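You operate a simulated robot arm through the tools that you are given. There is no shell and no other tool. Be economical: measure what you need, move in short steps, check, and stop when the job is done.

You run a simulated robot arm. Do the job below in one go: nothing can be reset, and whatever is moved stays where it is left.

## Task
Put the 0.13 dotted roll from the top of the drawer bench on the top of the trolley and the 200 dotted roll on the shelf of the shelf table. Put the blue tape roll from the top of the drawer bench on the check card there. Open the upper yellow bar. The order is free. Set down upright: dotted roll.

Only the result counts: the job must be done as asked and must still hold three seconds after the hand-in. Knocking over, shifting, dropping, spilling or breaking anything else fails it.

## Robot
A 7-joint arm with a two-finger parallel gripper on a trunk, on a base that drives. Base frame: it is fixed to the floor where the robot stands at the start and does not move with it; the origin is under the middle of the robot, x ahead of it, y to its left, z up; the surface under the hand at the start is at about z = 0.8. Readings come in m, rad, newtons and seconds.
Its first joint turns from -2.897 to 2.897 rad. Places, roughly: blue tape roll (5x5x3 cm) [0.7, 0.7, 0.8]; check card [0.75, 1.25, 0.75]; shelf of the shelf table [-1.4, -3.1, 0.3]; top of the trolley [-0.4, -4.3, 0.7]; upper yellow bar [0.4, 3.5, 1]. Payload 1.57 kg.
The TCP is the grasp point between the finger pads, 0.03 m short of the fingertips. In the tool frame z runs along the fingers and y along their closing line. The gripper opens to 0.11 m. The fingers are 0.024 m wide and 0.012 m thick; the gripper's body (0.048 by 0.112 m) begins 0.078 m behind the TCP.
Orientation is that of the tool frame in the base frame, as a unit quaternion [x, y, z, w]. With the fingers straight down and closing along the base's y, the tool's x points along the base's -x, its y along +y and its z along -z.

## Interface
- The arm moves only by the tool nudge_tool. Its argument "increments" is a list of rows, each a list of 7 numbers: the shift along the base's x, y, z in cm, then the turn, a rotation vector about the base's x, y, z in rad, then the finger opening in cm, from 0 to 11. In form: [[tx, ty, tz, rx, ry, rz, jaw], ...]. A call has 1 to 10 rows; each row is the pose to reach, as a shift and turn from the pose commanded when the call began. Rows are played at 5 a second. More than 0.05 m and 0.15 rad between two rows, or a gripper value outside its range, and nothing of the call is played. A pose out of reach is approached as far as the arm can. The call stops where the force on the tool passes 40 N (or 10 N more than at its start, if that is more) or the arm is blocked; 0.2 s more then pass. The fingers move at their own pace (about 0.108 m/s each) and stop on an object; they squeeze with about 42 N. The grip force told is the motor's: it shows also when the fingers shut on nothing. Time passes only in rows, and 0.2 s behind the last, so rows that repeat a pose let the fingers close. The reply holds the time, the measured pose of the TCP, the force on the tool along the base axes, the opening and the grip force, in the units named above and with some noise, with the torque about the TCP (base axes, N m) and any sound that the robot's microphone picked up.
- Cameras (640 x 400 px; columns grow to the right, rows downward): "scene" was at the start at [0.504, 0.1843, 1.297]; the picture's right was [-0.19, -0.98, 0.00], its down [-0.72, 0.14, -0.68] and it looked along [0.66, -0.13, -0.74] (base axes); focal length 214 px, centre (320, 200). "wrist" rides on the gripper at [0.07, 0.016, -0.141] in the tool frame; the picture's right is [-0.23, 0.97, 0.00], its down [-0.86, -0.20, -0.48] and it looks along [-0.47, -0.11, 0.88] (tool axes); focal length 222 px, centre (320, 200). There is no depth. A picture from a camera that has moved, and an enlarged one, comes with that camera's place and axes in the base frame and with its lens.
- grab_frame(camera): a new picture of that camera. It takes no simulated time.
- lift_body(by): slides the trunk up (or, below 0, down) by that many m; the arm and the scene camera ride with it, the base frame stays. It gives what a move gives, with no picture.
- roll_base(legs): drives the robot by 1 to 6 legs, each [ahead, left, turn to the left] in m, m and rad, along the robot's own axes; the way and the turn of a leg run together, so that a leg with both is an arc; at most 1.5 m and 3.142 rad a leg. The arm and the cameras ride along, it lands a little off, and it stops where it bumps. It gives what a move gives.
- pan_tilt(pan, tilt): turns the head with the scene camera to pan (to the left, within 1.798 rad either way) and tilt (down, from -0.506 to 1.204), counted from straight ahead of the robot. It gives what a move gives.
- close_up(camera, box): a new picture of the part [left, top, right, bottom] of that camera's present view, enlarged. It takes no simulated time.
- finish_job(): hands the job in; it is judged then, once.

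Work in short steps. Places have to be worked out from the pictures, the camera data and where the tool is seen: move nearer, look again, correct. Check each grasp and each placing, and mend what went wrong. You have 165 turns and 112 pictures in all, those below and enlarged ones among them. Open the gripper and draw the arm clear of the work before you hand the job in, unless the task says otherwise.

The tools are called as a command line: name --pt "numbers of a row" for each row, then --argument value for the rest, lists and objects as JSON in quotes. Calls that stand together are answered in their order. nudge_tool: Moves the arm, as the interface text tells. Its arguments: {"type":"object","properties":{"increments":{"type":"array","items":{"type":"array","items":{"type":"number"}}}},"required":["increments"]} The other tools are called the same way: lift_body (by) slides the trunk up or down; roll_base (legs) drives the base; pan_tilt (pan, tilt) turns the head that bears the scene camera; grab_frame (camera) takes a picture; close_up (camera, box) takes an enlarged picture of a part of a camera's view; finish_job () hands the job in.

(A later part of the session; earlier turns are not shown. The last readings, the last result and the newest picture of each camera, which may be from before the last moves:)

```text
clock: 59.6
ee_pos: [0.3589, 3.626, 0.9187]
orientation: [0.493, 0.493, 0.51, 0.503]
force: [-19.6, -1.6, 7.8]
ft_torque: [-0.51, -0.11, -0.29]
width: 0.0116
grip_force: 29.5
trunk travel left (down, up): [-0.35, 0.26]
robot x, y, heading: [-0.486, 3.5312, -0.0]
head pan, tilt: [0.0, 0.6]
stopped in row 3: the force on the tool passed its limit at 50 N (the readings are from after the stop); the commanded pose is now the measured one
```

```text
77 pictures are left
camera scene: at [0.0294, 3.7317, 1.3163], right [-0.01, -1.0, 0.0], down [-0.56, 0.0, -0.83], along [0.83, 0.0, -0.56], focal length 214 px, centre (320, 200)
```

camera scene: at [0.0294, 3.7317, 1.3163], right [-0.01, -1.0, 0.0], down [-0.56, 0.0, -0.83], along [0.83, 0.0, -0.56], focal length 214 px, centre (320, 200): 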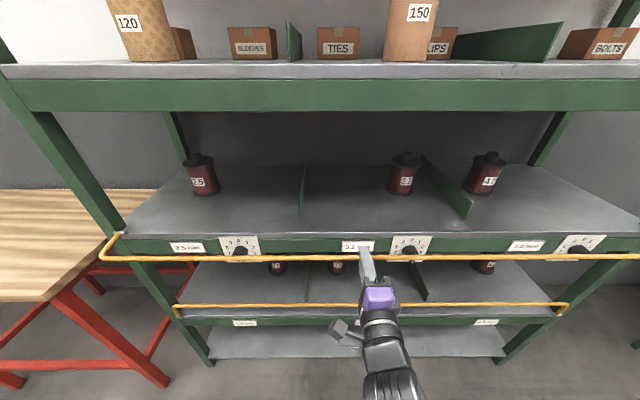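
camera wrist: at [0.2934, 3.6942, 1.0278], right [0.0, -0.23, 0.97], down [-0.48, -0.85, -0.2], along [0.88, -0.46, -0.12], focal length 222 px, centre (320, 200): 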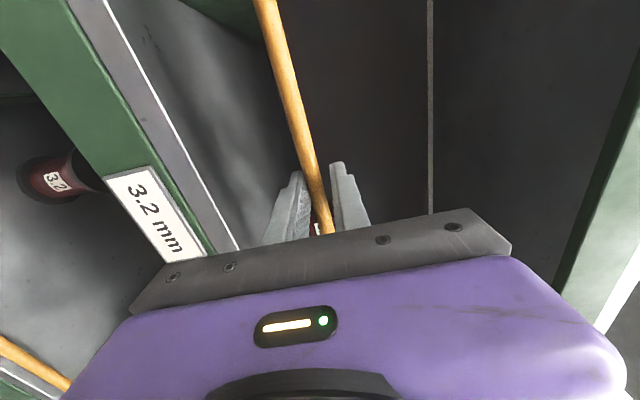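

It reached the stop just past horizontal. I release, back straight out and check.

nudge_tool --pt "0 0 0 0 0 0 2" --pt "0 0 0 0 0 0 4" --pt "0 0 0 0 0 0 4" --pt "-3 0 0 0 0 0 4" --pt "-5.5 0 0 0 0 0 4" --pt "-5.5 0 0 0 0 0 4"

grab_frame --camera "scene"

grab_frame --camera "wrist"

```text
clock: 61.0
ee_pos: [0.3023, 3.628, 0.917]
orientation: [0.494, 0.494, 0.51, 0.502]
force: [0.2, 0.1, -0.3]
ft_torque: [-0.02, 0.01, 0.01]
width: 0.0401
grip_force: 0.0
trunk travel left (down, up): [-0.35, 0.26]
robot x, y, heading: [-0.4884, 3.5366, -0.003]
head pan, tilt: [0.0, 0.6]
```

```text
76 pictures are left
camera scene: at [0.0304, 3.7318, 1.3161], right [-0.01, -1.0, 0.0], down [-0.56, 0.0, -0.83], along [0.83, 0.0, -0.56], focal length 214 px, centre (320, 200)
```

scene: 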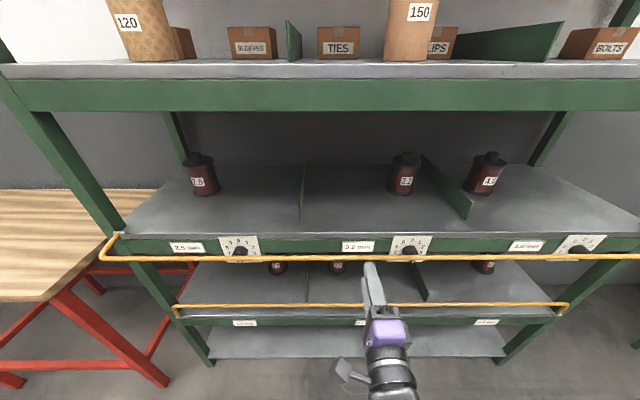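

```text
75 pictures are left
camera wrist: at [0.1609, 3.695, 0.9315], right [-0.02, -0.23, 0.97], down [-0.47, -0.86, -0.22], along [0.88, -0.46, -0.09], focal length 222 px, centre (320, 200)
```

wrist: 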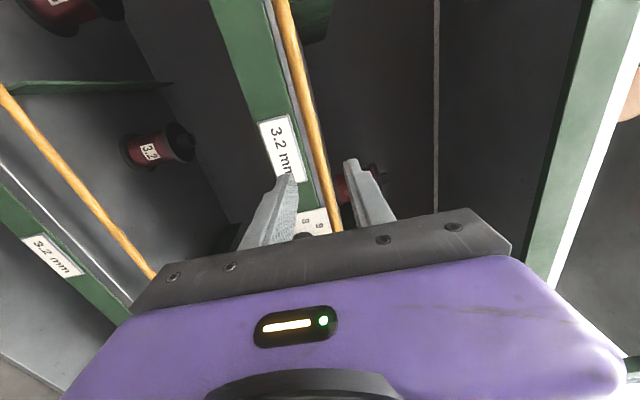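

The bar stays down. To make sure it is fully open, I press lightly on it from above with closed fingers.

nudge_tool --pt "0 0 4.5 0 0 0 0" --pt "0 0 5 0 0 0 0" --pt "3 0 5 0 0 0 0" --pt "5.5 0 5 0 0 0 0" --pt "5.5 0 3 0 0 0 0" --pt "5.5 0 2 0 0 0 0" --pt "5.5 0 1.2 0 0 0 0" --pt "5.5 0 0.4 0 0 0 0" --pt "5.5 0 -0.4 0 0 0 0" --pt "5.5 0 -1.2 0 0 0 0"

```text
clock: 62.9
ee_pos: [0.36, 3.6269, 0.9353]
orientation: [0.485, 0.487, 0.517, 0.51]
force: [-2.2, -0.3, 9.4]
ft_torque: [-0.09, -0.06, 0.01]
width: 0.0
grip_force: 21.2
trunk travel left (down, up): [-0.35, 0.26]
robot x, y, heading: [-0.4863, 3.5329, -0.006]
head pan, tilt: [0.0, 0.6]
stopped in row 9: the force on the tool passed its limit at 45 N (the readings are from after the stop); the commanded pose is now the measured one
```

It's firm against the stop, so the bar is fully open. I withdraw, back the base off and turn the tool back down.

nudge_tool --pt "0 0 3 0 0 0 0" --pt "-4 0 6 0 0 0 0" --pt "-7 0 9 0 0 0 0" --pt "-9 0 13 0 0 0 3" --pt "-9 0 17 0 0 0 6"

roll_base --legs '[[-0.42, 0, 0]]'

nudge_tool --pt "0 0 0 -0.14 0 0 11" --pt "0 0 0 -0.28 0 0 11" --pt "0 0 0 -0.42 0 0 11" --pt "0 0 0 -0.56 0 0 11" --pt "0 0 0 -0.7 0 0 11" --pt "0 0 0 -0.84 0 0 11" --pt "0 0 0 -0.98 0 0 11" --pt "0 0 0 -1.12 0 0 11" --pt "0 0 0 -1.26 0 0 11" --pt "0 0 0 -1.4 0 0 11"

```text
clock: 64.0
ee_pos: [0.3089, 3.6442, 1.0901]
orientation: [0.488, 0.487, 0.516, 0.509]
force: [-0.1, -0.5, -1.0]
ft_torque: [0.0, 0.04, 0.03]
width: 0.06
grip_force: 0.1
out of reach, approached as far as the arm can: row 4, 5
trunk travel left (down, up): [-0.35, 0.26]
robot x, y, heading: [-0.4872, 3.537, -0.008]
head pan, tilt: [0.0, 0.6]
```

```text
clock: 66.6
ee_pos: [-0.1132, 3.6494, 1.0906]
orientation: [0.486, 0.487, 0.517, 0.508]
force: [0.6, 0.3, 0.7]
ft_torque: [-0.01, 0.0, 0.0]
width: 0.0603
grip_force: 0.1
trunk travel left (down, up): [-0.35, 0.26]
robot x, y, heading: [-0.9029, 3.5391, -0.001]
head pan, tilt: [0.0, 0.6]
```

```text
clock: 68.8
ee_pos: [-0.1065, 3.6506, 1.0878]
orientation: [0.044, 0.707, 0.079, 0.702]
force: [-0.5, 0.0, -0.6]
ft_torque: [-0.05, 0.01, 0.0]
width: 0.1099
grip_force: 0.1
out of reach, approached as far as the arm can: row 4, 5, 6, 7, 8, 9, 10
trunk travel left (down, up): [-0.35, 0.26]
robot x, y, heading: [-0.9086, 3.5343, -0.004]
head pan, tilt: [0.0, 0.6]
```

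Bar done. Now turning the tool back to straight down while drawing it in and up for driving.

nudge_tool --pt "0 0 1 -0.016 0.14 0.009 11" --pt "0 -1 3 -0.032 0.28 0.018 11" --pt "-1 -2 5 -0.047 0.42 0.026 11" --pt "-3 -3 7 -0.063 0.56 0.035 11" --pt "-5 -4 9 -0.079 0.7 0.044 11" --pt "-7 -5 11 -0.095 0.84 0.053 11" --pt "-9 -6 13 -0.11 0.98 0.061 11" --pt "-11 -7 15 -0.126 1.12 0.07 11" --pt "-13 -8 17 -0.142 1.26 0.079 11" --pt "-15 -9 18 -0.158 1.4 0.088 11"

nudge_tool --pt "-1 -1 0 -0.01 0.08 0.005 11" --pt "-3 -2 0 -0.02 0.16 0.01 11" --pt "-3 -2 0 -0.02 0.16 0.01 11"

roll_base --legs '[[0, -1.5, 0], [0, -1.5, 0]]'

```text
clock: 71.0
ee_pos: [-0.1064, 3.6357, 1.1319]
orientation: [0.036, 0.826, 0.064, 0.558]
force: [1.1, 0.0, -0.6]
ft_torque: [-0.03, -0.01, 0.0]
width: 0.1099
grip_force: 0.0
out of reach, approached as far as the arm can: row 1, 2, 3, 4, 5, 6, 7, 8, 9, 10
trunk travel left (down, up): [-0.35, 0.26]
robot x, y, heading: [-0.9049, 3.54, -0.001]
head pan, tilt: [0.0, 0.6]
```

```text
clock: 71.8
ee_pos: [-0.1057, 3.6374, 1.1322]
orientation: [0.036, 0.827, 0.064, 0.558]
force: [-0.9, 0.0, 0.9]
ft_torque: [0.01, 0.02, 0.02]
width: 0.1098
grip_force: 0.1
out of reach, approached as far as the arm can: row 1, 2, 3
trunk travel left (down, up): [-0.35, 0.26]
robot x, y, heading: [-0.9014, 3.5382, -0.004]
head pan, tilt: [0.0, 0.6]
```

```text
clock: 86.5
ee_pos: [-0.1539, 0.5809, 1.1322]
orientation: [0.045, 0.826, 0.058, 0.559]
force: [-0.6, 0.4, 0.1]
ft_torque: [-0.01, 0.02, 0.01]
width: 0.11
grip_force: 0.2
trunk travel left (down, up): [-0.35, 0.26]
robot x, y, heading: [-0.9583, 0.4987, -0.026]
head pan, tilt: [0.0, 0.6]
```

The arm stalled at a workspace edge partway. I push the command back outward and see what the pose does.

nudge_tool --pt "4 0 0 0 0 0 11" --pt "8 0 0 0 0 0 11" --pt "8 0 0 0 0 0 11"

```text
clock: 87.3
ee_pos: [-0.074, 0.5805, 1.1313]
orientation: [0.045, 0.826, 0.058, 0.558]
force: [-0.7, -0.5, 0.7]
ft_torque: [-0.04, 0.0, 0.01]
width: 0.1102
grip_force: 0.2
trunk travel left (down, up): [-0.35, 0.26]
robot x, y, heading: [-0.9562, 0.4997, -0.025]
head pan, tilt: [0.0, 0.6]
```

Commands follow the measured pose. Finishing the rotation to straight down at this farther distance.

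nudge_tool --pt "0 0 1 -0.015 0.14 0.011 11" --pt "0 0 2 -0.029 0.28 0.023 11" --pt "0 0 3 -0.043 0.42 0.034 11" --pt "0 0 4 -0.058 0.56 0.045 11" --pt "0 0 5 -0.072 0.7 0.057 11" --pt "0 0 6 -0.087 0.84 0.068 11" --pt "0 0 7 -0.101 0.98 0.079 11" --pt "0 0 8 -0.116 1.12 0.091 11" --pt "0 0 8 -0.123 1.187 0.096 11"

nudge_tool --pt "-3 -2 0 0 0 0 11" --pt "-7 -4 0 0 0 0 11" --pt "-11 -6 0 0 0 0 11" --pt "-15 -8 0 0 0 0 11" --pt "-19 -8 0 0 0 0 11"

roll_base --legs '[[0, -0.4, 0.025]]'

pan_tilt --pan 0 --tilt 0.5

grab_frame --camera "scene"

```text
clock: 89.3
ee_pos: [-0.0744, 0.5799, 1.1419]
orientation: [0.041, 0.864, 0.051, 0.499]
force: [-0.4, 0.8, 0.6]
ft_torque: [0.0, 0.02, -0.01]
width: 0.1101
grip_force: 0.1
out of reach, approached as far as the arm can: row 2, 3, 4, 5, 6, 7, 8, 9
trunk travel left (down, up): [-0.35, 0.26]
robot x, y, heading: [-0.9584, 0.4984, -0.026]
head pan, tilt: [0.0, 0.6]
```

```text
clock: 90.5
ee_pos: [-0.1842, 0.499, 1.181]
orientation: [0.041, 0.864, 0.051, 0.499]
force: [0.6, 0.5, 0.2]
ft_torque: [0.02, -0.03, 0.01]
width: 0.1098
grip_force: 0.0
out of reach, approached as far as the arm can: row 3, 4, 5
trunk travel left (down, up): [-0.35, 0.26]
robot x, y, heading: [-0.9554, 0.4976, -0.024]
head pan, tilt: [0.0, 0.6]
```

```text
clock: 93.0
ee_pos: [-0.1919, 0.1122, 1.1814]
orientation: [0.033, 0.865, 0.057, 0.498]
force: [-0.4, 0.8, -0.4]
ft_torque: [0.0, -0.01, 0.0]
width: 0.1099
grip_force: 0.0
trunk travel left (down, up): [-0.35, 0.26]
robot x, y, heading: [-0.9638, 0.0992, -0.005]
head pan, tilt: [0.0, 0.6]
```

```text
clock: 93.6
ee_pos: [-0.1913, 0.1132, 1.1826]
orientation: [0.033, 0.865, 0.056, 0.498]
force: [0.7, -0.2, -0.7]
ft_torque: [0.01, 0.0, -0.01]
width: 0.1103
grip_force: 0.1
trunk travel left (down, up): [-0.35, 0.26]
robot x, y, heading: [-0.9626, 0.0986, -0.008]
head pan, tilt: [0.0, 0.499]
```

```text
74 pictures are left
camera scene: at [-0.4443, 0.2965, 1.3251], right [-0.01, -1.0, 0.0], down [-0.48, 0.0, -0.88], along [0.88, -0.01, -0.48], focal length 214 px, centre (320, 200)
```

scene: 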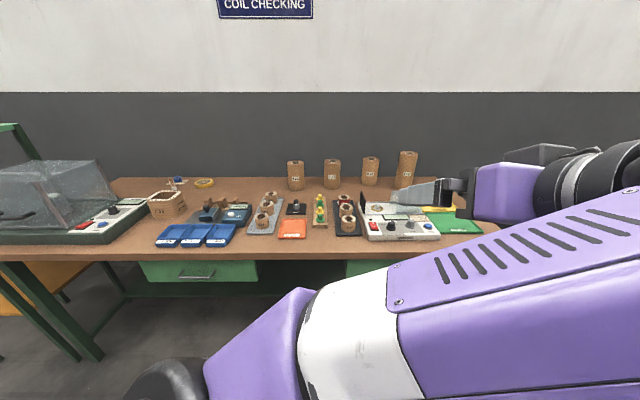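

All four rolls stand at the bench's back. The arm refuses to finish pitching here; I retry at a lower height and slightly farther out, reversing the earlier path.

nudge_tool --pt "2 0 -3 0 0 0 11" --pt "4 0 -6 -0.014 0.12 0.008 11" --pt "4 0 -8 -0.028 0.25 0.016 11" --pt "4 0 -8 -0.043 0.38 0.025 11" --pt "3 0 -8 -0.058 0.52 0.034 11" --pt "2 0 -8 -0.073 0.65 0.043 11" --pt "0 0 -8 -0.088 0.78 0.051 11" --pt "-2 0 -8 -0.102 0.9 0.06 11" --pt "-4 0 -8 -0.118 1.043 0.069 11"

close_up --camera "scene" --box '[260, 130, 450, 249]'

```text
clock: 95.8
ee_pos: [-0.2399, 0.0982, 1.0728]
orientation: [0.007, 0.998, -0.043, -0.036]
force: [-1.1, 0.5, -0.2]
ft_torque: [0.03, -0.02, 0.02]
width: 0.1098
grip_force: 0.0
trunk travel left (down, up): [-0.35, 0.26]
robot x, y, heading: [-0.967, 0.0997, -0.004]
head pan, tilt: [0.0, 0.499]
stopped in row 9: the arm was blocked; the commanded pose is now the measured one
```

```text
3.36 times, centred on (355, 190) of scene
camera zoom: at [-0.4443, 0.2964, 1.3252], right [-0.01, -1.0, 0.0], down [-0.48, 0.0, -0.88], along [0.88, -0.01, -0.48], focal length 721 px, centre (202, 235)
```

zoom: 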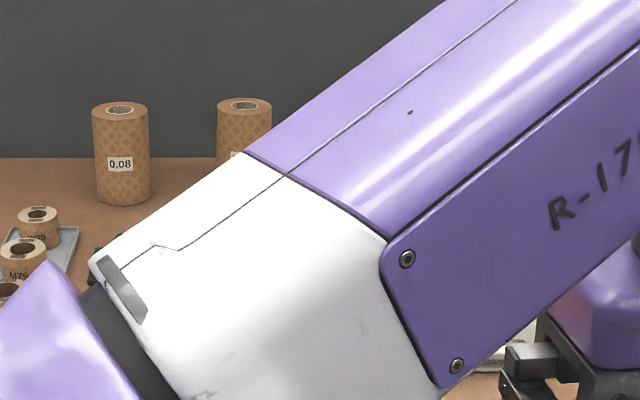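

The tool is almost down, but the arm was blocked on itself in this posture. I move out 8 cm, level the tool and look at the arm.

nudge_tool --pt "3 0 0 0 0 0 11" --pt "6 0 0 0.043 -0.036 0.007 11" --pt "9 0 0 0.086 -0.072 0.014 11" --pt "9 0 0 0.086 -0.072 0.014 11"

grab_frame --camera "scene"

```text
clock: 96.8
ee_pos: [-0.1504, 0.101, 1.0751]
orientation: [0.0, 1.0, 0.001, 0.001]
force: [0.2, -0.5, 0.2]
ft_torque: [0.0, -0.02, 0.0]
width: 0.1097
grip_force: 0.0
trunk travel left (down, up): [-0.35, 0.26]
robot x, y, heading: [-0.9617, 0.1023, -0.009]
head pan, tilt: [0.0, 0.499]
```

```text
72 pictures are left
camera scene: at [-0.4444, 0.2965, 1.3252], right [-0.01, -1.0, 0.0], down [-0.48, 0.0, -0.88], along [0.88, -0.01, -0.48], focal length 214 px, centre (320, 200)
```

scene: 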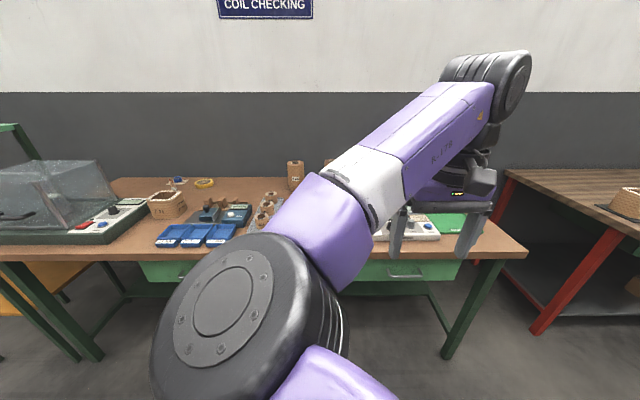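

The tool is straight down and usable, with the elbow now on the left. I raise slightly and drive to the bench toward the 0.13 roll.

nudge_tool --pt "-2 0 3 0 0 0 11" --pt "-4 0 6 0 0 0 11" --pt "-4 0 6 0 0 0 11"

roll_base --legs '[[0.9, 0, 0]]'

grab_frame --camera "wrist"

pan_tilt --pan -0.5 --tilt 0.7

grab_frame --camera "scene"

```text
clock: 97.8
ee_pos: [-0.1941, 0.0756, 1.1035]
orientation: [0.023, 0.999, -0.03, -0.029]
force: [0.1, -0.4, 0.5]
ft_torque: [0.05, 0.01, -0.02]
width: 0.1101
grip_force: 0.1
trunk travel left (down, up): [-0.35, 0.26]
robot x, y, heading: [-0.9625, 0.1022, -0.006]
head pan, tilt: [0.0, 0.499]
stopped in row 3: the arm was blocked; the commanded pose is now the measured one
```

```text
clock: 102.6
ee_pos: [0.7132, 0.0541, 1.1033]
orientation: [0.029, 0.999, -0.028, -0.029]
force: [-1.5, -0.1, 0.7]
ft_torque: [0.02, 0.03, 0.0]
width: 0.1099
grip_force: 0.0
trunk travel left (down, up): [-0.35, 0.26]
robot x, y, heading: [-0.0581, 0.0871, -0.022]
head pan, tilt: [0.0, 0.499]
```

```text
71 pictures are left
camera wrist: at [0.654, 0.0811, 1.2489], right [0.28, 0.96, -0.07], down [0.87, -0.22, 0.44], along [0.41, -0.18, -0.89], focal length 222 px, centre (320, 200)
```

wrist: 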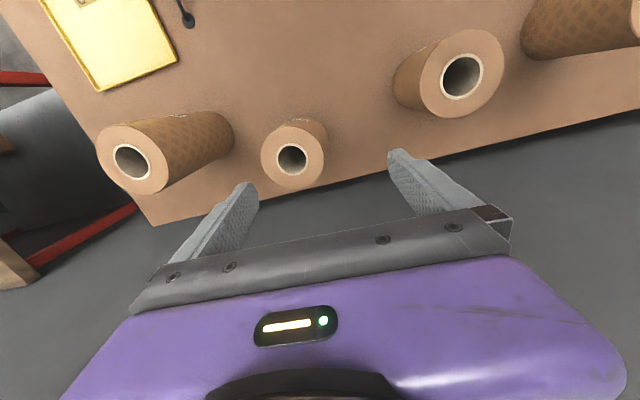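

```text
clock: 103.5
ee_pos: [0.7132, 0.0533, 1.1038]
orientation: [0.029, 0.999, -0.028, -0.028]
force: [0.2, -0.7, 0.5]
ft_torque: [-0.01, 0.02, 0.04]
width: 0.11
grip_force: 0.2
trunk travel left (down, up): [-0.35, 0.26]
robot x, y, heading: [-0.0561, 0.0931, -0.013]
head pan, tilt: [-0.499, 0.7]
```

```text
70 pictures are left
camera scene: at [0.4485, 0.2377, 1.3075], right [-0.49, -0.87, 0.0], down [-0.56, 0.32, -0.77], along [0.66, -0.38, -0.64], focal length 214 px, centre (320, 200)
```

scene: 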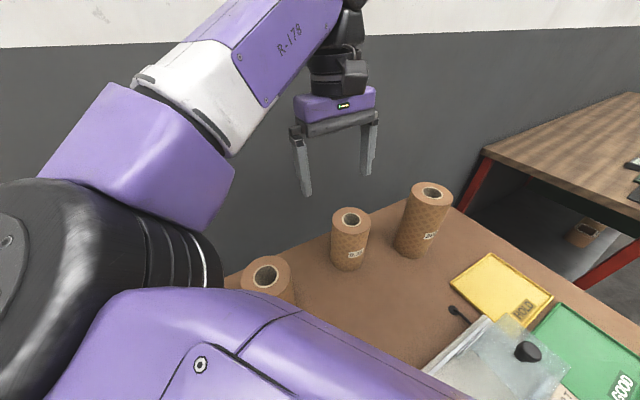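

Wrist view puts 0.13's top at [0.680, 0.222, 0.947] and the 200 top at about [0.659, -0.178, 1.005]. I level the tool and strafe left so the hand comes near the 0.13 roll.

nudge_tool --pt "0 0 0 0.056 -0.056 0.058 11" --pt "0 0 0 0.056 -0.056 0.058 11"

roll_base --legs '[[0, 0.17, 0.013]]'

grab_frame --camera "wrist"

```text
clock: 104.1
ee_pos: [0.7137, 0.0501, 1.1038]
orientation: [0.002, 1.0, -0.003, -0.003]
force: [-0.1, 0.6, -0.2]
ft_torque: [-0.05, 0.03, -0.01]
width: 0.1098
grip_force: 0.1
trunk travel left (down, up): [-0.35, 0.26]
robot x, y, heading: [-0.0554, 0.0862, -0.019]
head pan, tilt: [-0.499, 0.7]
```

```text
clock: 105.6
ee_pos: [0.7151, 0.231, 1.1037]
orientation: [-0.004, 1.0, -0.002, -0.002]
force: [0.4, 0.6, 0.3]
ft_torque: [0.03, -0.01, -0.03]
width: 0.1104
grip_force: 0.0
trunk travel left (down, up): [-0.35, 0.26]
robot x, y, heading: [-0.0557, 0.256, -0.007]
head pan, tilt: [-0.499, 0.7]
```

```text
69 pictures are left
camera wrist: at [0.647, 0.2459, 1.2461], right [0.22, 0.98, 0.0], down [0.86, -0.19, 0.48], along [0.46, -0.11, -0.88], focal length 222 px, centre (320, 200)
```

wrist: 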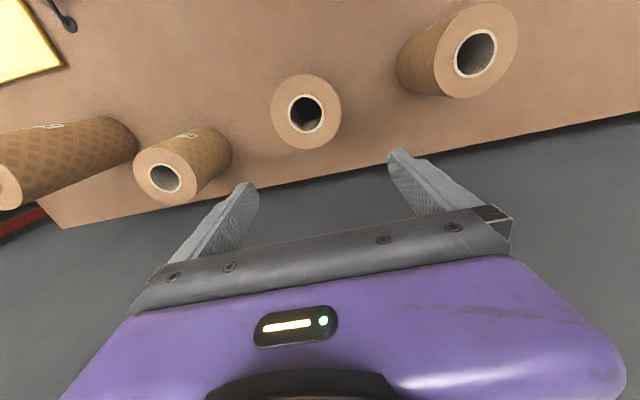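

The roll centre is at [0.6775, 0.2186] with diameter ≈0.09. I align above it and descend partway.

nudge_tool --pt "-2 -0.6 0 0 0 0 11" --pt "-3.75 -1.2 0 0 0 0 11" --pt "-3.75 -1.2 -3 0 0 0 11" --pt "-3.75 -1.2 -6 0 0 0 11" --pt "-3.75 -1.2 -9 0 0 0 11"

grab_frame --camera "wrist"

```text
clock: 106.8
ee_pos: [0.6813, 0.218, 1.0165]
orientation: [-0.006, 1.0, -0.003, -0.003]
force: [-0.3, -0.1, -0.4]
ft_torque: [-0.02, 0.01, 0.0]
width: 0.1099
grip_force: 0.1
trunk travel left (down, up): [-0.35, 0.26]
robot x, y, heading: [-0.0563, 0.254, -0.008]
head pan, tilt: [-0.499, 0.7]
```

```text
68 pictures are left
camera wrist: at [0.6113, 0.2325, 1.1584], right [0.22, 0.98, -0.01], down [0.86, -0.19, 0.48], along [0.46, -0.11, -0.88], focal length 222 px, centre (320, 200)
```

wrist: 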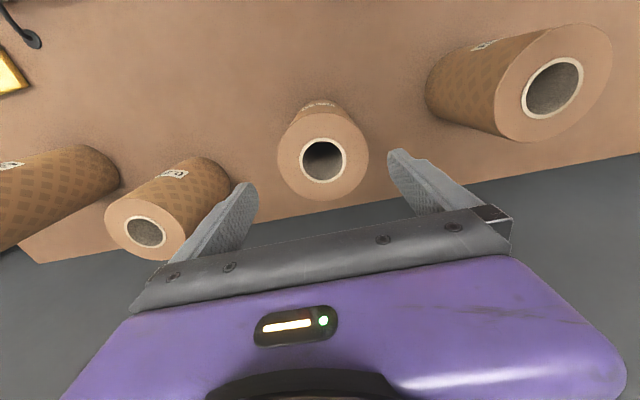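

Aligned within 3 mm. Descending to TCP z≈0.89 and closing.

nudge_tool --pt "-0.3 0 -4 0 0 0 11" --pt "-0.3 0 -8 0 0 0 11" --pt "-0.3 0 -11 0 0 0 11" --pt "-0.3 0 -12.6 0 0 0 11" --pt "-0.3 0 -12.6 0 0 0 8" --pt "-0.3 0 -12.6 0 0 0 7" --pt "-0.3 0 -12.6 0 0 0 7" --pt "-0.3 0 -12.6 0 0 0 7"

```text
clock: 108.6
ee_pos: [0.6742, 0.2177, 0.8884]
orientation: [-0.005, 1.0, -0.002, -0.002]
force: [-0.3, 3.7, -0.3]
ft_torque: [0.69, -0.09, -0.01]
width: 0.0928
grip_force: 41.8
trunk travel left (down, up): [-0.35, 0.26]
robot x, y, heading: [-0.055, 0.2596, -0.005]
head pan, tilt: [-0.499, 0.7]
```

Gripped at 9.3 cm. Lifting 20 cm.

nudge_tool --pt "0 0 4 0 0 0 7" --pt "0 0 8 0 0 0 7" --pt "0 0 12 0 0 0 7" --pt "0 0 16 0 0 0 7" --pt "0 0 20 0 0 0 7" --pt "0 0 20 0 0 0 7"

grab_frame --camera "wrist"

```text
clock: 110.0
ee_pos: [0.6767, 0.2164, 1.0875]
orientation: [-0.005, 1.0, -0.002, -0.003]
force: [0.4, 0.4, -6.3]
ft_torque: [0.0, 0.04, 0.02]
width: 0.0931
grip_force: 41.9
trunk travel left (down, up): [-0.35, 0.26]
robot x, y, heading: [-0.055, 0.2529, -0.006]
head pan, tilt: [-0.499, 0.7]
```

```text
67 pictures are left
camera wrist: at [0.608, 0.2312, 1.2304], right [0.22, 0.98, 0.0], down [0.86, -0.19, 0.48], along [0.46, -0.11, -0.88], focal length 222 px, centre (320, 200)
```

wrist: 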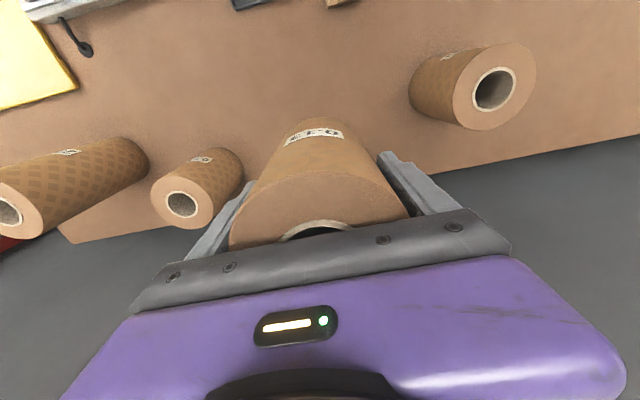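

Lifted (≈0.64 kg). Backing away 0.9 m, then looking right toward the trolley and shelf table.

roll_base --legs '[[-0.9, 0, 0]]'

pan_tilt --pan -1.5 --tilt 0.3

grab_frame --camera "scene"

```text
clock: 114.7
ee_pos: [-0.2319, 0.2203, 1.0876]
orientation: [-0.006, 1.0, -0.001, -0.002]
force: [-0.3, -1.0, -6.5]
ft_torque: [0.02, 0.01, -0.04]
width: 0.0931
grip_force: 42.1
trunk travel left (down, up): [-0.35, 0.26]
robot x, y, heading: [-0.9618, 0.2594, -0.003]
head pan, tilt: [-0.499, 0.7]
```

```text
clock: 116.0
ee_pos: [-0.2326, 0.2208, 1.0885]
orientation: [-0.006, 1.0, -0.001, -0.003]
force: [0.1, 0.7, -6.0]
ft_torque: [-0.05, 0.03, 0.0]
width: 0.0931
grip_force: 42.4
trunk travel left (down, up): [-0.35, 0.26]
robot x, y, heading: [-0.9593, 0.2579, -0.006]
head pan, tilt: [-1.499, 0.3]
```

```text
66 pictures are left
camera scene: at [-0.528, 0.3655, 1.3435], right [-1.0, -0.07, 0.0], down [-0.02, 0.3, -0.96], along [0.07, -0.95, -0.3], focal length 214 px, centre (320, 200)
```

scene: 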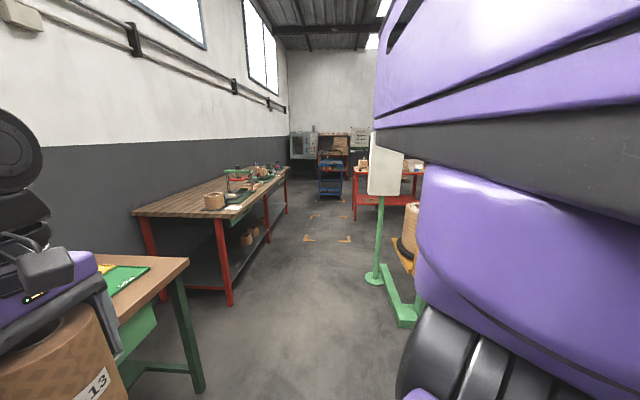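

close_up --camera "scene" --box '[270, 110, 446, 220]'

```text
3.64 times, centred on (358, 165) of scene
camera zoom: at [-0.528, 0.3655, 1.3435], right [-1.0, -0.07, 0.0], down [-0.02, 0.3, -0.96], along [0.07, -0.95, -0.3], focal length 780 px, centre (182, 327)
```

zoom: 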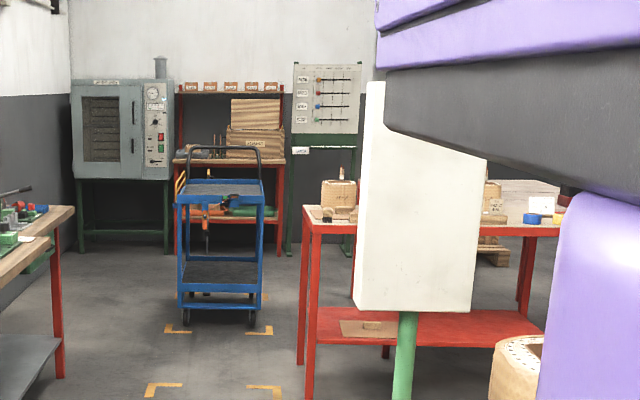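

The trolley (blue) stands at the corridor's end and the red shelf table is right of it. I'll turn right to face -y, shift to x≈-0.28 and drive down the corridor.

roll_base --legs '[[0, 0, -1.565]]'

roll_base --legs '[[0, 0.68, 0]]'

pan_tilt --pan -0.1 --tilt 0.45

grab_frame --camera "scene"

```text
clock: 120.2
ee_pos: [-0.9952, -0.4711, 1.0876]
orientation: [0.701, 0.713, 0.001, -0.002]
force: [0.5, 0.7, -5.6]
ft_torque: [0.05, -0.01, 0.0]
width: 0.0932
grip_force: 42.4
trunk travel left (down, up): [-0.35, 0.26]
robot x, y, heading: [-0.963, 0.2621, -1.568]
head pan, tilt: [-1.499, 0.3]
```

```text
clock: 124.1
ee_pos: [-0.2875, -0.4652, 1.0883]
orientation: [0.696, 0.718, 0.001, -0.003]
force: [0.0, -0.6, -6.9]
ft_torque: [0.01, 0.03, 0.01]
width: 0.0929
grip_force: 42.1
trunk travel left (down, up): [-0.35, 0.26]
robot x, y, heading: [-0.2602, 0.2693, -1.553]
head pan, tilt: [-1.499, 0.3]
```

```text
clock: 125.6
ee_pos: [-0.2868, -0.4643, 1.0887]
orientation: [0.696, 0.718, 0.0, -0.003]
force: [0.2, -0.9, -6.4]
ft_torque: [0.06, 0.03, -0.02]
width: 0.0931
grip_force: 42.0
trunk travel left (down, up): [-0.35, 0.26]
robot x, y, heading: [-0.2622, 0.2667, -1.556]
head pan, tilt: [-0.099, 0.45]
```

```text
64 pictures are left
camera scene: at [-0.0638, -0.2493, 1.3295], right [-1.0, 0.08, 0.0], down [0.04, 0.43, -0.9], along [-0.08, -0.9, -0.44], focal length 214 px, centre (320, 200)
```

scene: 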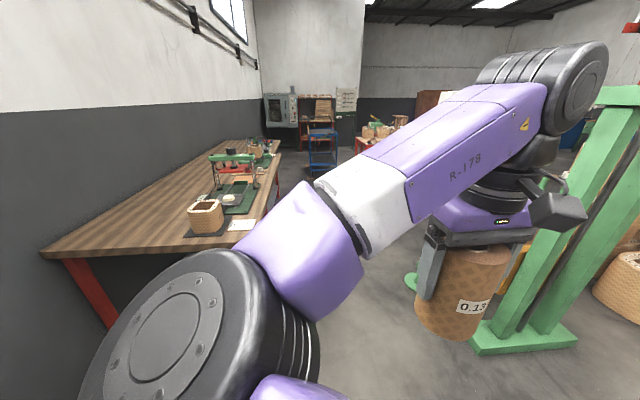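

The way ahead is clear. Driving forward about 2.6 m.

roll_base --legs '[[1.3, 0, -0.01], [1.3, 0, 0]]'

pan_tilt --pan -0.25 --tilt 0.55

grab_frame --camera "scene"

grab_frame --camera "wrist"

```text
clock: 138.0
ee_pos: [-0.2505, -3.0055, 1.0885]
orientation: [0.696, 0.718, 0.001, -0.003]
force: [0.9, -0.3, -6.9]
ft_torque: [0.02, 0.05, 0.02]
width: 0.0931
grip_force: 42.0
trunk travel left (down, up): [-0.35, 0.26]
robot x, y, heading: [-0.2259, -2.2738, -1.558]
head pan, tilt: [-0.099, 0.45]
```

```text
clock: 138.7
ee_pos: [-0.2508, -3.0059, 1.0879]
orientation: [0.696, 0.718, 0.001, -0.004]
force: [-0.6, -0.8, -7.1]
ft_torque: [0.04, -0.01, 0.01]
width: 0.0928
grip_force: 42.5
trunk travel left (down, up): [-0.35, 0.26]
robot x, y, heading: [-0.2232, -2.2715, -1.558]
head pan, tilt: [-0.25, 0.55]
```

```text
63 pictures are left
camera scene: at [-0.0393, -2.7862, 1.3205], right [-0.97, 0.23, 0.0], down [0.12, 0.51, -0.85], along [-0.2, -0.83, -0.52], focal length 214 px, centre (320, 200)
```

scene: 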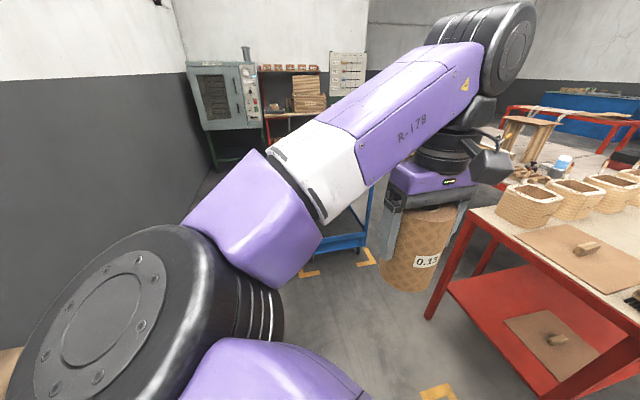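

```text
62 pictures are left
camera wrist: at [-0.2348, -2.9367, 1.2299], right [0.98, -0.2, 0.0], down [-0.17, -0.86, 0.48], along [-0.1, -0.47, -0.88], focal length 222 px, centre (320, 200)
```

wrist: 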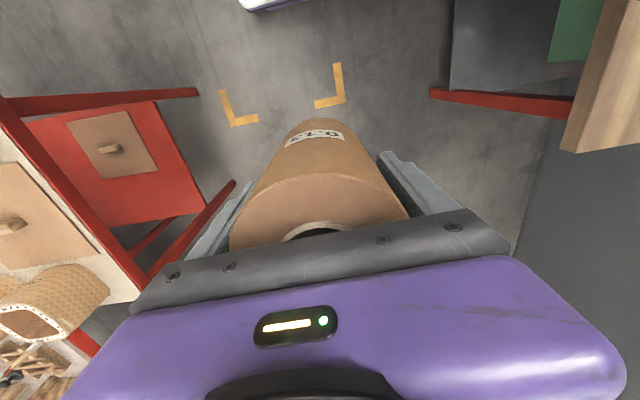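

The arm hides the trolley. I raise the trunk and lower the hand relative to it so the camera sees over the arm.

lift_body --by 0.24

nudge_tool --pt "0 0 -4 0 0 0 7" --pt "0 -1 -8 0 0 0 7" --pt "0 -2 -12 0 0 0 7" --pt "0 -2 -16 0 0 0 7" --pt "0 -2 -20 0 0 0 7"

grab_frame --camera "scene"

```text
clock: 141.2
ee_pos: [-0.2502, -3.0051, 1.328]
orientation: [0.696, 0.718, 0.001, -0.003]
force: [0.6, -0.2, -6.4]
ft_torque: [0.02, 0.02, 0.0]
width: 0.093
grip_force: 41.5
trunk travel left (down, up): [-0.59, 0.02]
robot x, y, heading: [-0.223, -2.2747, -1.552]
head pan, tilt: [-0.25, 0.55]
```

```text
clock: 142.4
ee_pos: [-0.2502, -3.0235, 1.1292]
orientation: [0.696, 0.718, 0.0, -0.003]
force: [0.3, 0.0, -6.1]
ft_torque: [0.01, 0.0, 0.02]
width: 0.093
grip_force: 42.1
trunk travel left (down, up): [-0.59, 0.02]
robot x, y, heading: [-0.2257, -2.2719, -1.555]
head pan, tilt: [-0.25, 0.55]
```

```text
61 pictures are left
camera scene: at [-0.0393, -2.7861, 1.5606], right [-0.97, 0.23, 0.0], down [0.12, 0.51, -0.85], along [-0.2, -0.83, -0.52], focal length 214 px, centre (320, 200)
```

scene: 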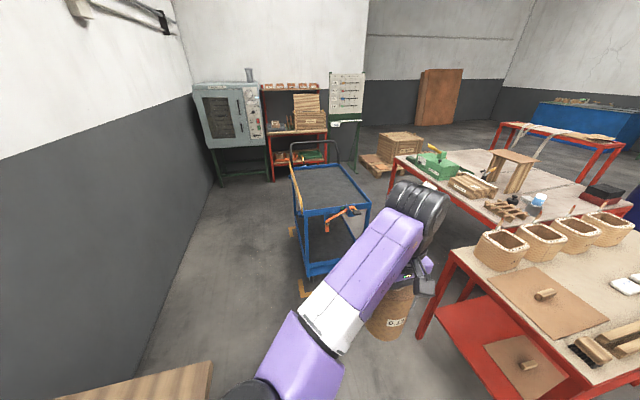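

Clear view now. The trolley top spans roughly x -0.2…-0.75, y -3.96…-4.75. I zoom in to see its surface and any obstacles.

close_up --camera "scene" --box '[260, 130, 420, 230]'

```text
4.00 times, centred on (340, 180) of scene
camera zoom: at [-0.0393, -2.7861, 1.5606], right [-0.97, 0.23, 0.0], down [0.12, 0.51, -0.85], along [-0.2, -0.83, -0.52], focal length 858 px, centre (240, 280)
```

zoom: 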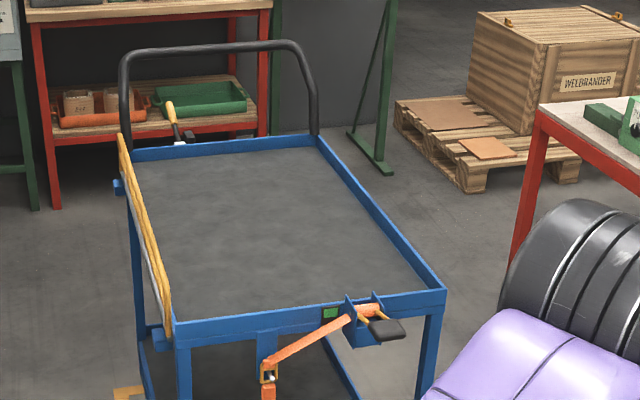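

The tray is empty with a low rim and a strap ratchet at the near edge. I'll place near [-0.45, -4.2]: driving forward 1.12 m while shifting right 0.19 m.

roll_base --legs '[[0.56, -0.1, -0.008], [0.54, -0.1, -0.008]]'

pan_tilt --pan -0.2 --tilt 0.9

grab_frame --camera "scene"

grab_frame --camera "wrist"

```text
clock: 148.4
ee_pos: [-0.4573, -4.1139, 1.1297]
orientation: [0.704, 0.71, 0.001, -0.003]
force: [0.0, -1.2, -5.6]
ft_torque: [0.02, 0.06, -0.01]
width: 0.0931
grip_force: 42.1
trunk travel left (down, up): [-0.59, 0.02]
robot x, y, heading: [-0.4149, -3.365, -1.579]
head pan, tilt: [-0.25, 0.55]
```

```text
clock: 149.2
ee_pos: [-0.4563, -4.1142, 1.1302]
orientation: [0.704, 0.71, 0.001, -0.004]
force: [0.1, 0.3, -6.5]
ft_torque: [0.03, 0.05, -0.01]
width: 0.093
grip_force: 42.0
trunk travel left (down, up): [-0.59, 0.02]
robot x, y, heading: [-0.4169, -3.3637, -1.573]
head pan, tilt: [-0.201, 0.901]
```

```text
59 pictures are left
camera scene: at [-0.2334, -3.8682, 1.5313], right [-0.98, 0.21, 0.0], down [0.16, 0.77, -0.62], along [-0.13, -0.61, -0.78], focal length 214 px, centre (320, 200)
```

scene: 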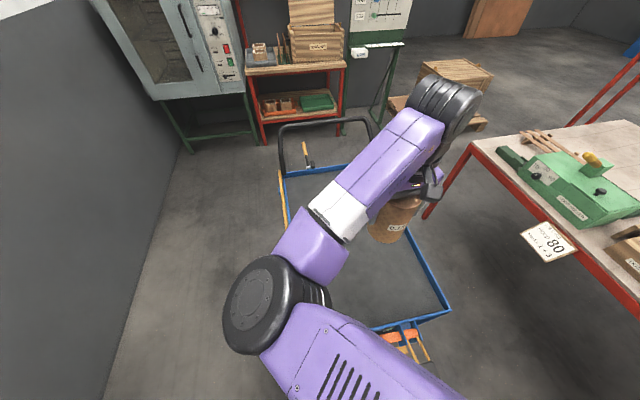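

```text
58 pictures are left
camera wrist: at [-0.4408, -4.0456, 1.2716], right [0.98, -0.22, 0.0], down [-0.19, -0.86, 0.48], along [-0.11, -0.46, -0.88], focal length 222 px, centre (320, 200)
```

wrist: 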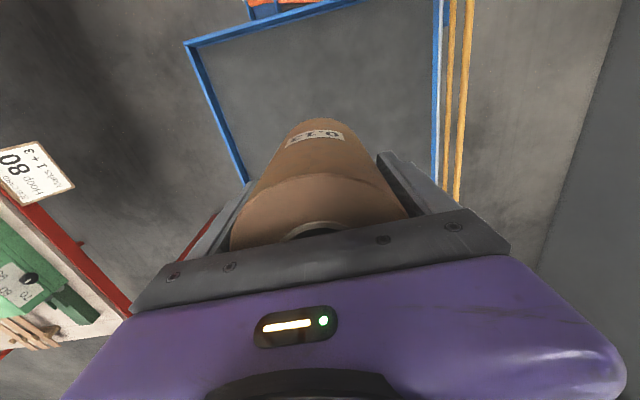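

Rim top is at z≈0.76, tray x from -0.68 to -0.21; the hand is well within. I lower the trunk 0.24, leaving the roll bottom just above rim height, then move in 5 cm.

lift_body --by -0.24

nudge_tool --pt "0.5 -3 0 0 0 0 7" --pt "1 -6 0 0 0 0 7" --pt "1 -6 -2 0 0 0 7" --pt "1 -6 -4 0 0 0 7" --pt "1 -6 -5.5 0 0 0 7"

grab_frame --camera "wrist"

grab_frame --camera "scene"

```text
clock: 151.7
ee_pos: [-0.4566, -4.1124, 0.8896]
orientation: [0.704, 0.71, 0.001, -0.003]
force: [-0.1, 0.2, -7.1]
ft_torque: [0.06, 0.0, 0.05]
width: 0.0931
grip_force: 42.6
trunk travel left (down, up): [-0.35, 0.26]
robot x, y, heading: [-0.4121, -3.363, -1.58]
head pan, tilt: [-0.201, 0.901]
```

```text
clock: 152.9
ee_pos: [-0.4483, -4.1738, 0.833]
orientation: [0.704, 0.71, 0.0, -0.004]
force: [0.3, 0.1, -6.1]
ft_torque: [0.03, 0.02, -0.02]
width: 0.0929
grip_force: 41.6
trunk travel left (down, up): [-0.35, 0.26]
robot x, y, heading: [-0.4125, -3.367, -1.572]
head pan, tilt: [-0.201, 0.901]
```

```text
57 pictures are left
camera wrist: at [-0.4319, -4.106, 0.9761], right [0.98, -0.22, 0.0], down [-0.19, -0.86, 0.48], along [-0.11, -0.46, -0.88], focal length 222 px, centre (320, 200)
```

wrist: 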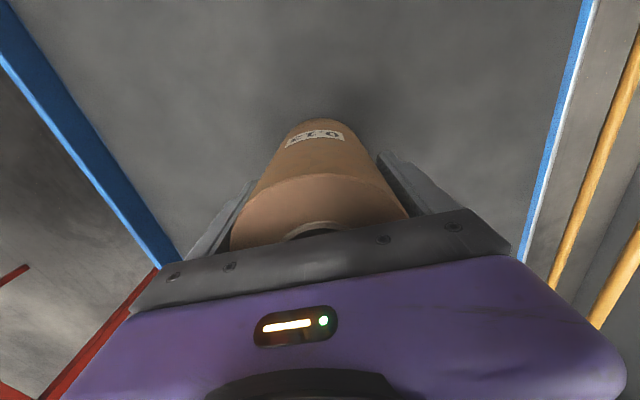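

```text
56 pictures are left
camera scene: at [-0.2333, -3.8681, 1.2913], right [-0.98, 0.2, 0.0], down [0.16, 0.77, -0.62], along [-0.13, -0.61, -0.78], focal length 214 px, centre (320, 200)
```

scene: 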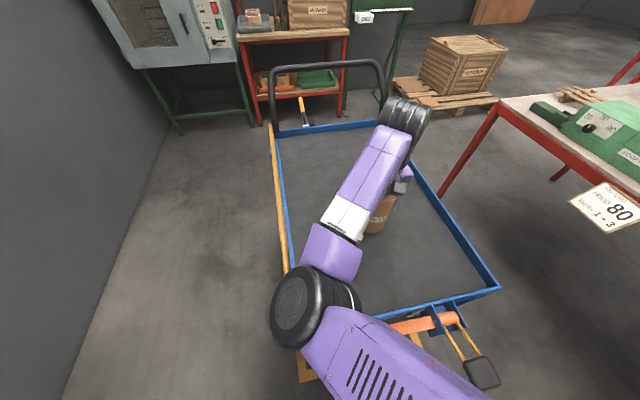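

Roll bottom is at about z=0.75. Lowering in small steps to feel contact.

nudge_tool --pt "0 0 -0.5 0 0 0 7" --pt "0 0 -1 0 0 0 7" --pt "0 0 -1.4 0 0 0 7" --pt "0 0 -1.8 0 0 0 7" --pt "0 0 -2.1 0 0 0 7"

```text
clock: 154.1
ee_pos: [-0.448, -4.1713, 0.8147]
orientation: [0.704, 0.71, 0.001, -0.004]
force: [-0.4, 9.8, 24.1]
ft_torque: [0.43, -1.11, 0.57]
width: 0.0922
grip_force: 41.7
trunk travel left (down, up): [-0.35, 0.26]
robot x, y, heading: [-0.4156, -3.3651, -1.574]
head pan, tilt: [-0.201, 0.901]
```

Contact made (≈30 N). I relax 2 mm up, open, rise and look.

nudge_tool --pt "0 0 0.15 0 0 0 7" --pt "0 0 0.25 0 0 0 7" --pt "0 0 0.25 0 0 0 11" --pt "0 0 0.25 0 0 0 11" --pt "0 0 3 0 0 0 11" --pt "0 0 7 0 0 0 11" --pt "0 0 11 0 0 0 11" --pt "0 0 15 0 0 0 11" --pt "0 0 19 0 0 0 11" --pt "0 0 23 0 0 0 11"

grab_frame --camera "wrist"

grab_frame --camera "scene"

```text
clock: 156.3
ee_pos: [-0.4486, -4.1733, 1.0421]
orientation: [0.704, 0.71, 0.001, -0.003]
force: [0.5, 0.5, -0.8]
ft_torque: [0.03, 0.0, -0.06]
width: 0.1098
grip_force: 0.1
trunk travel left (down, up): [-0.35, 0.26]
robot x, y, heading: [-0.4133, -3.3668, -1.574]
head pan, tilt: [-0.201, 0.901]
```

```text
55 pictures are left
camera wrist: at [-0.4322, -4.1043, 1.1846], right [0.98, -0.22, 0.0], down [-0.19, -0.86, 0.47], along [-0.11, -0.46, -0.88], focal length 222 px, centre (320, 200)
```

wrist: 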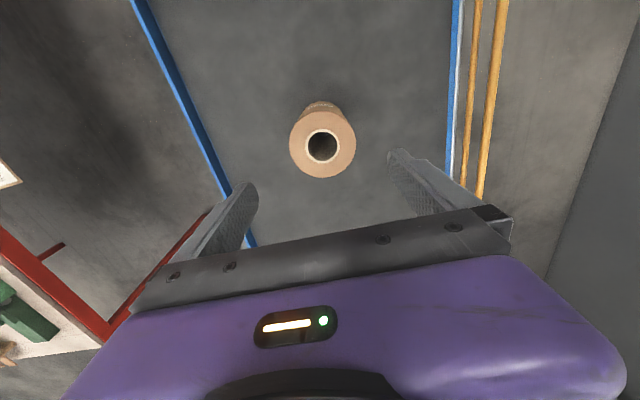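

```text
54 pictures are left
camera scene: at [-0.2334, -3.8682, 1.2911], right [-0.98, 0.2, 0.0], down [0.16, 0.77, -0.62], along [-0.13, -0.61, -0.78], focal length 214 px, centre (320, 200)
```

scene: 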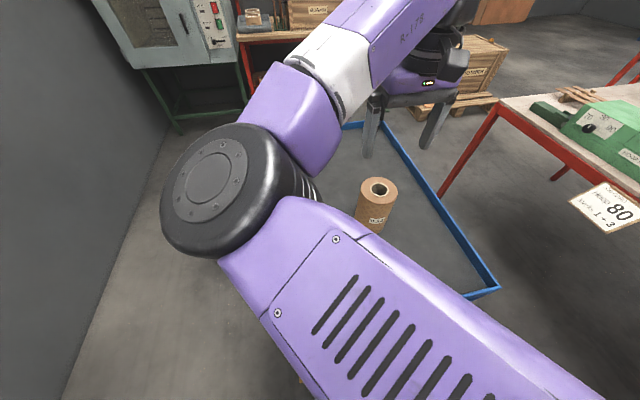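

The roll stands upright on the trolley. I back out of here, then survey the shelf table with the trunk raised.

roll_base --legs '[[-0.55, 0.12, 0], [-0.55, 0.07, 0]]'

pan_tilt --pan -1.1 --tilt 0.6

grab_frame --camera "scene"

grab_frame --camera "wrist"

```text
clock: 162.3
ee_pos: [-0.2492, -3.0803, 1.0424]
orientation: [0.711, 0.703, 0.001, -0.004]
force: [0.2, 0.2, -0.3]
ft_torque: [-0.02, 0.02, 0.02]
width: 0.1099
grip_force: 0.1
trunk travel left (down, up): [-0.35, 0.26]
robot x, y, heading: [-0.2002, -2.2709, -1.594]
head pan, tilt: [-0.201, 0.901]
```

```text
clock: 163.5
ee_pos: [-0.2495, -3.0808, 1.0416]
orientation: [0.711, 0.703, 0.001, -0.003]
force: [1.0, 0.5, 0.3]
ft_torque: [-0.01, 0.01, 0.0]
width: 0.1101
grip_force: 0.0
trunk travel left (down, up): [-0.35, 0.26]
robot x, y, heading: [-0.1981, -2.2728, -1.598]
head pan, tilt: [-1.1, 0.6]
```

```text
53 pictures are left
camera scene: at [-0.091, -2.7449, 1.316], right [-0.43, 0.9, 0.0], down [0.51, 0.24, -0.82], along [-0.74, -0.36, -0.57], focal length 214 px, centre (320, 200)
```

scene: 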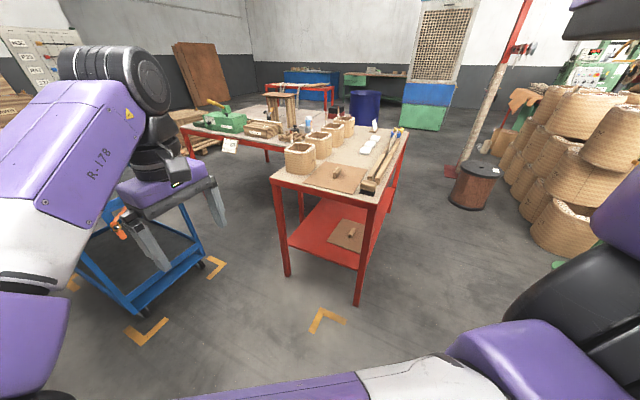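

```text
52 pictures are left
camera wrist: at [-0.2316, -3.0124, 1.1843], right [0.97, -0.24, 0.0], down [-0.21, -0.86, 0.48], along [-0.12, -0.46, -0.88], focal length 222 px, centre (320, 200)
```

wrist: 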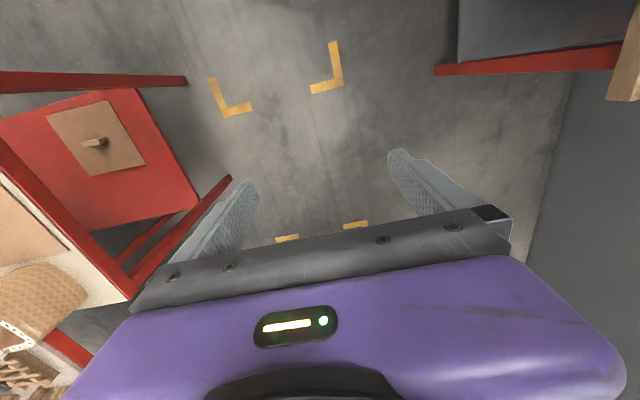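

Shelf geometry: shelf spans x from -0.88 to about -2.0, y -2.9…-3.36. A lid lies at x -0.98…-1.25, y -2.93…-3.14, so [-1.0, -3.25] is free from the +x end. I'll grip the 200 roll with the tool pitched 45°. Now heading back to the bench with the trunk raised.

lift_body --by 0.2

roll_base --legs '[[-1.06, -0.12, 0.013], [-1.06, -0.08, 0.013]]'

roll_base --legs '[[0, 0, 1.571]]'

pan_tilt --pan -0.2 --tilt 0.75

grab_frame --camera "scene"

```text
clock: 165.7
ee_pos: [-0.2491, -3.081, 1.2422]
orientation: [0.711, 0.703, 0.0, -0.003]
force: [-0.1, -0.6, 0.4]
ft_torque: [-0.04, -0.02, -0.02]
width: 0.1099
grip_force: 0.1
trunk travel left (down, up): [-0.55, 0.06]
robot x, y, heading: [-0.1971, -2.2714, -1.595]
head pan, tilt: [-1.1, 0.6]
```

```text
clock: 176.1
ee_pos: [-0.4367, -0.9845, 1.2422]
orientation: [0.696, 0.718, 0.0, -0.004]
force: [-0.2, -0.3, -0.3]
ft_torque: [0.0, 0.01, 0.01]
width: 0.1101
grip_force: 0.0
trunk travel left (down, up): [-0.55, 0.06]
robot x, y, heading: [-0.4277, -0.1771, -1.558]
head pan, tilt: [-1.1, 0.6]
```

```text
clock: 180.4
ee_pos: [0.3853, -0.1822, 1.242]
orientation: [-0.021, 1.0, -0.001, -0.003]
force: [-0.7, 0.2, 0.4]
ft_torque: [-0.03, 0.03, -0.02]
width: 0.1098
grip_force: 0.1
trunk travel left (down, up): [-0.55, 0.06]
robot x, y, heading: [-0.4222, -0.1755, 0.03]
head pan, tilt: [-1.1, 0.6]
```

```text
clock: 181.6
ee_pos: [0.3869, -0.1838, 1.2424]
orientation: [-0.022, 1.0, -0.002, -0.003]
force: [-0.4, 0.1, 1.3]
ft_torque: [0.02, 0.02, 0.02]
width: 0.11
grip_force: 0.1
trunk travel left (down, up): [-0.55, 0.06]
robot x, y, heading: [-0.4202, -0.1763, 0.031]
head pan, tilt: [-0.201, 0.75]
```

```text
51 pictures are left
camera scene: at [0.0801, 0.021, 1.5032], right [-0.17, -0.99, 0.0], down [-0.67, 0.12, -0.73], along [0.72, -0.13, -0.68], focal length 214 px, centre (320, 200)
```

scene: 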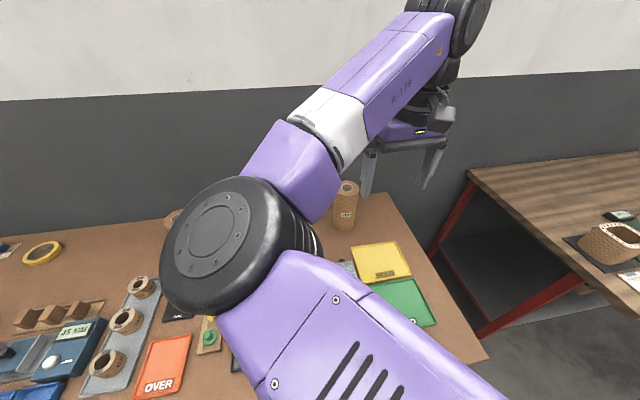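

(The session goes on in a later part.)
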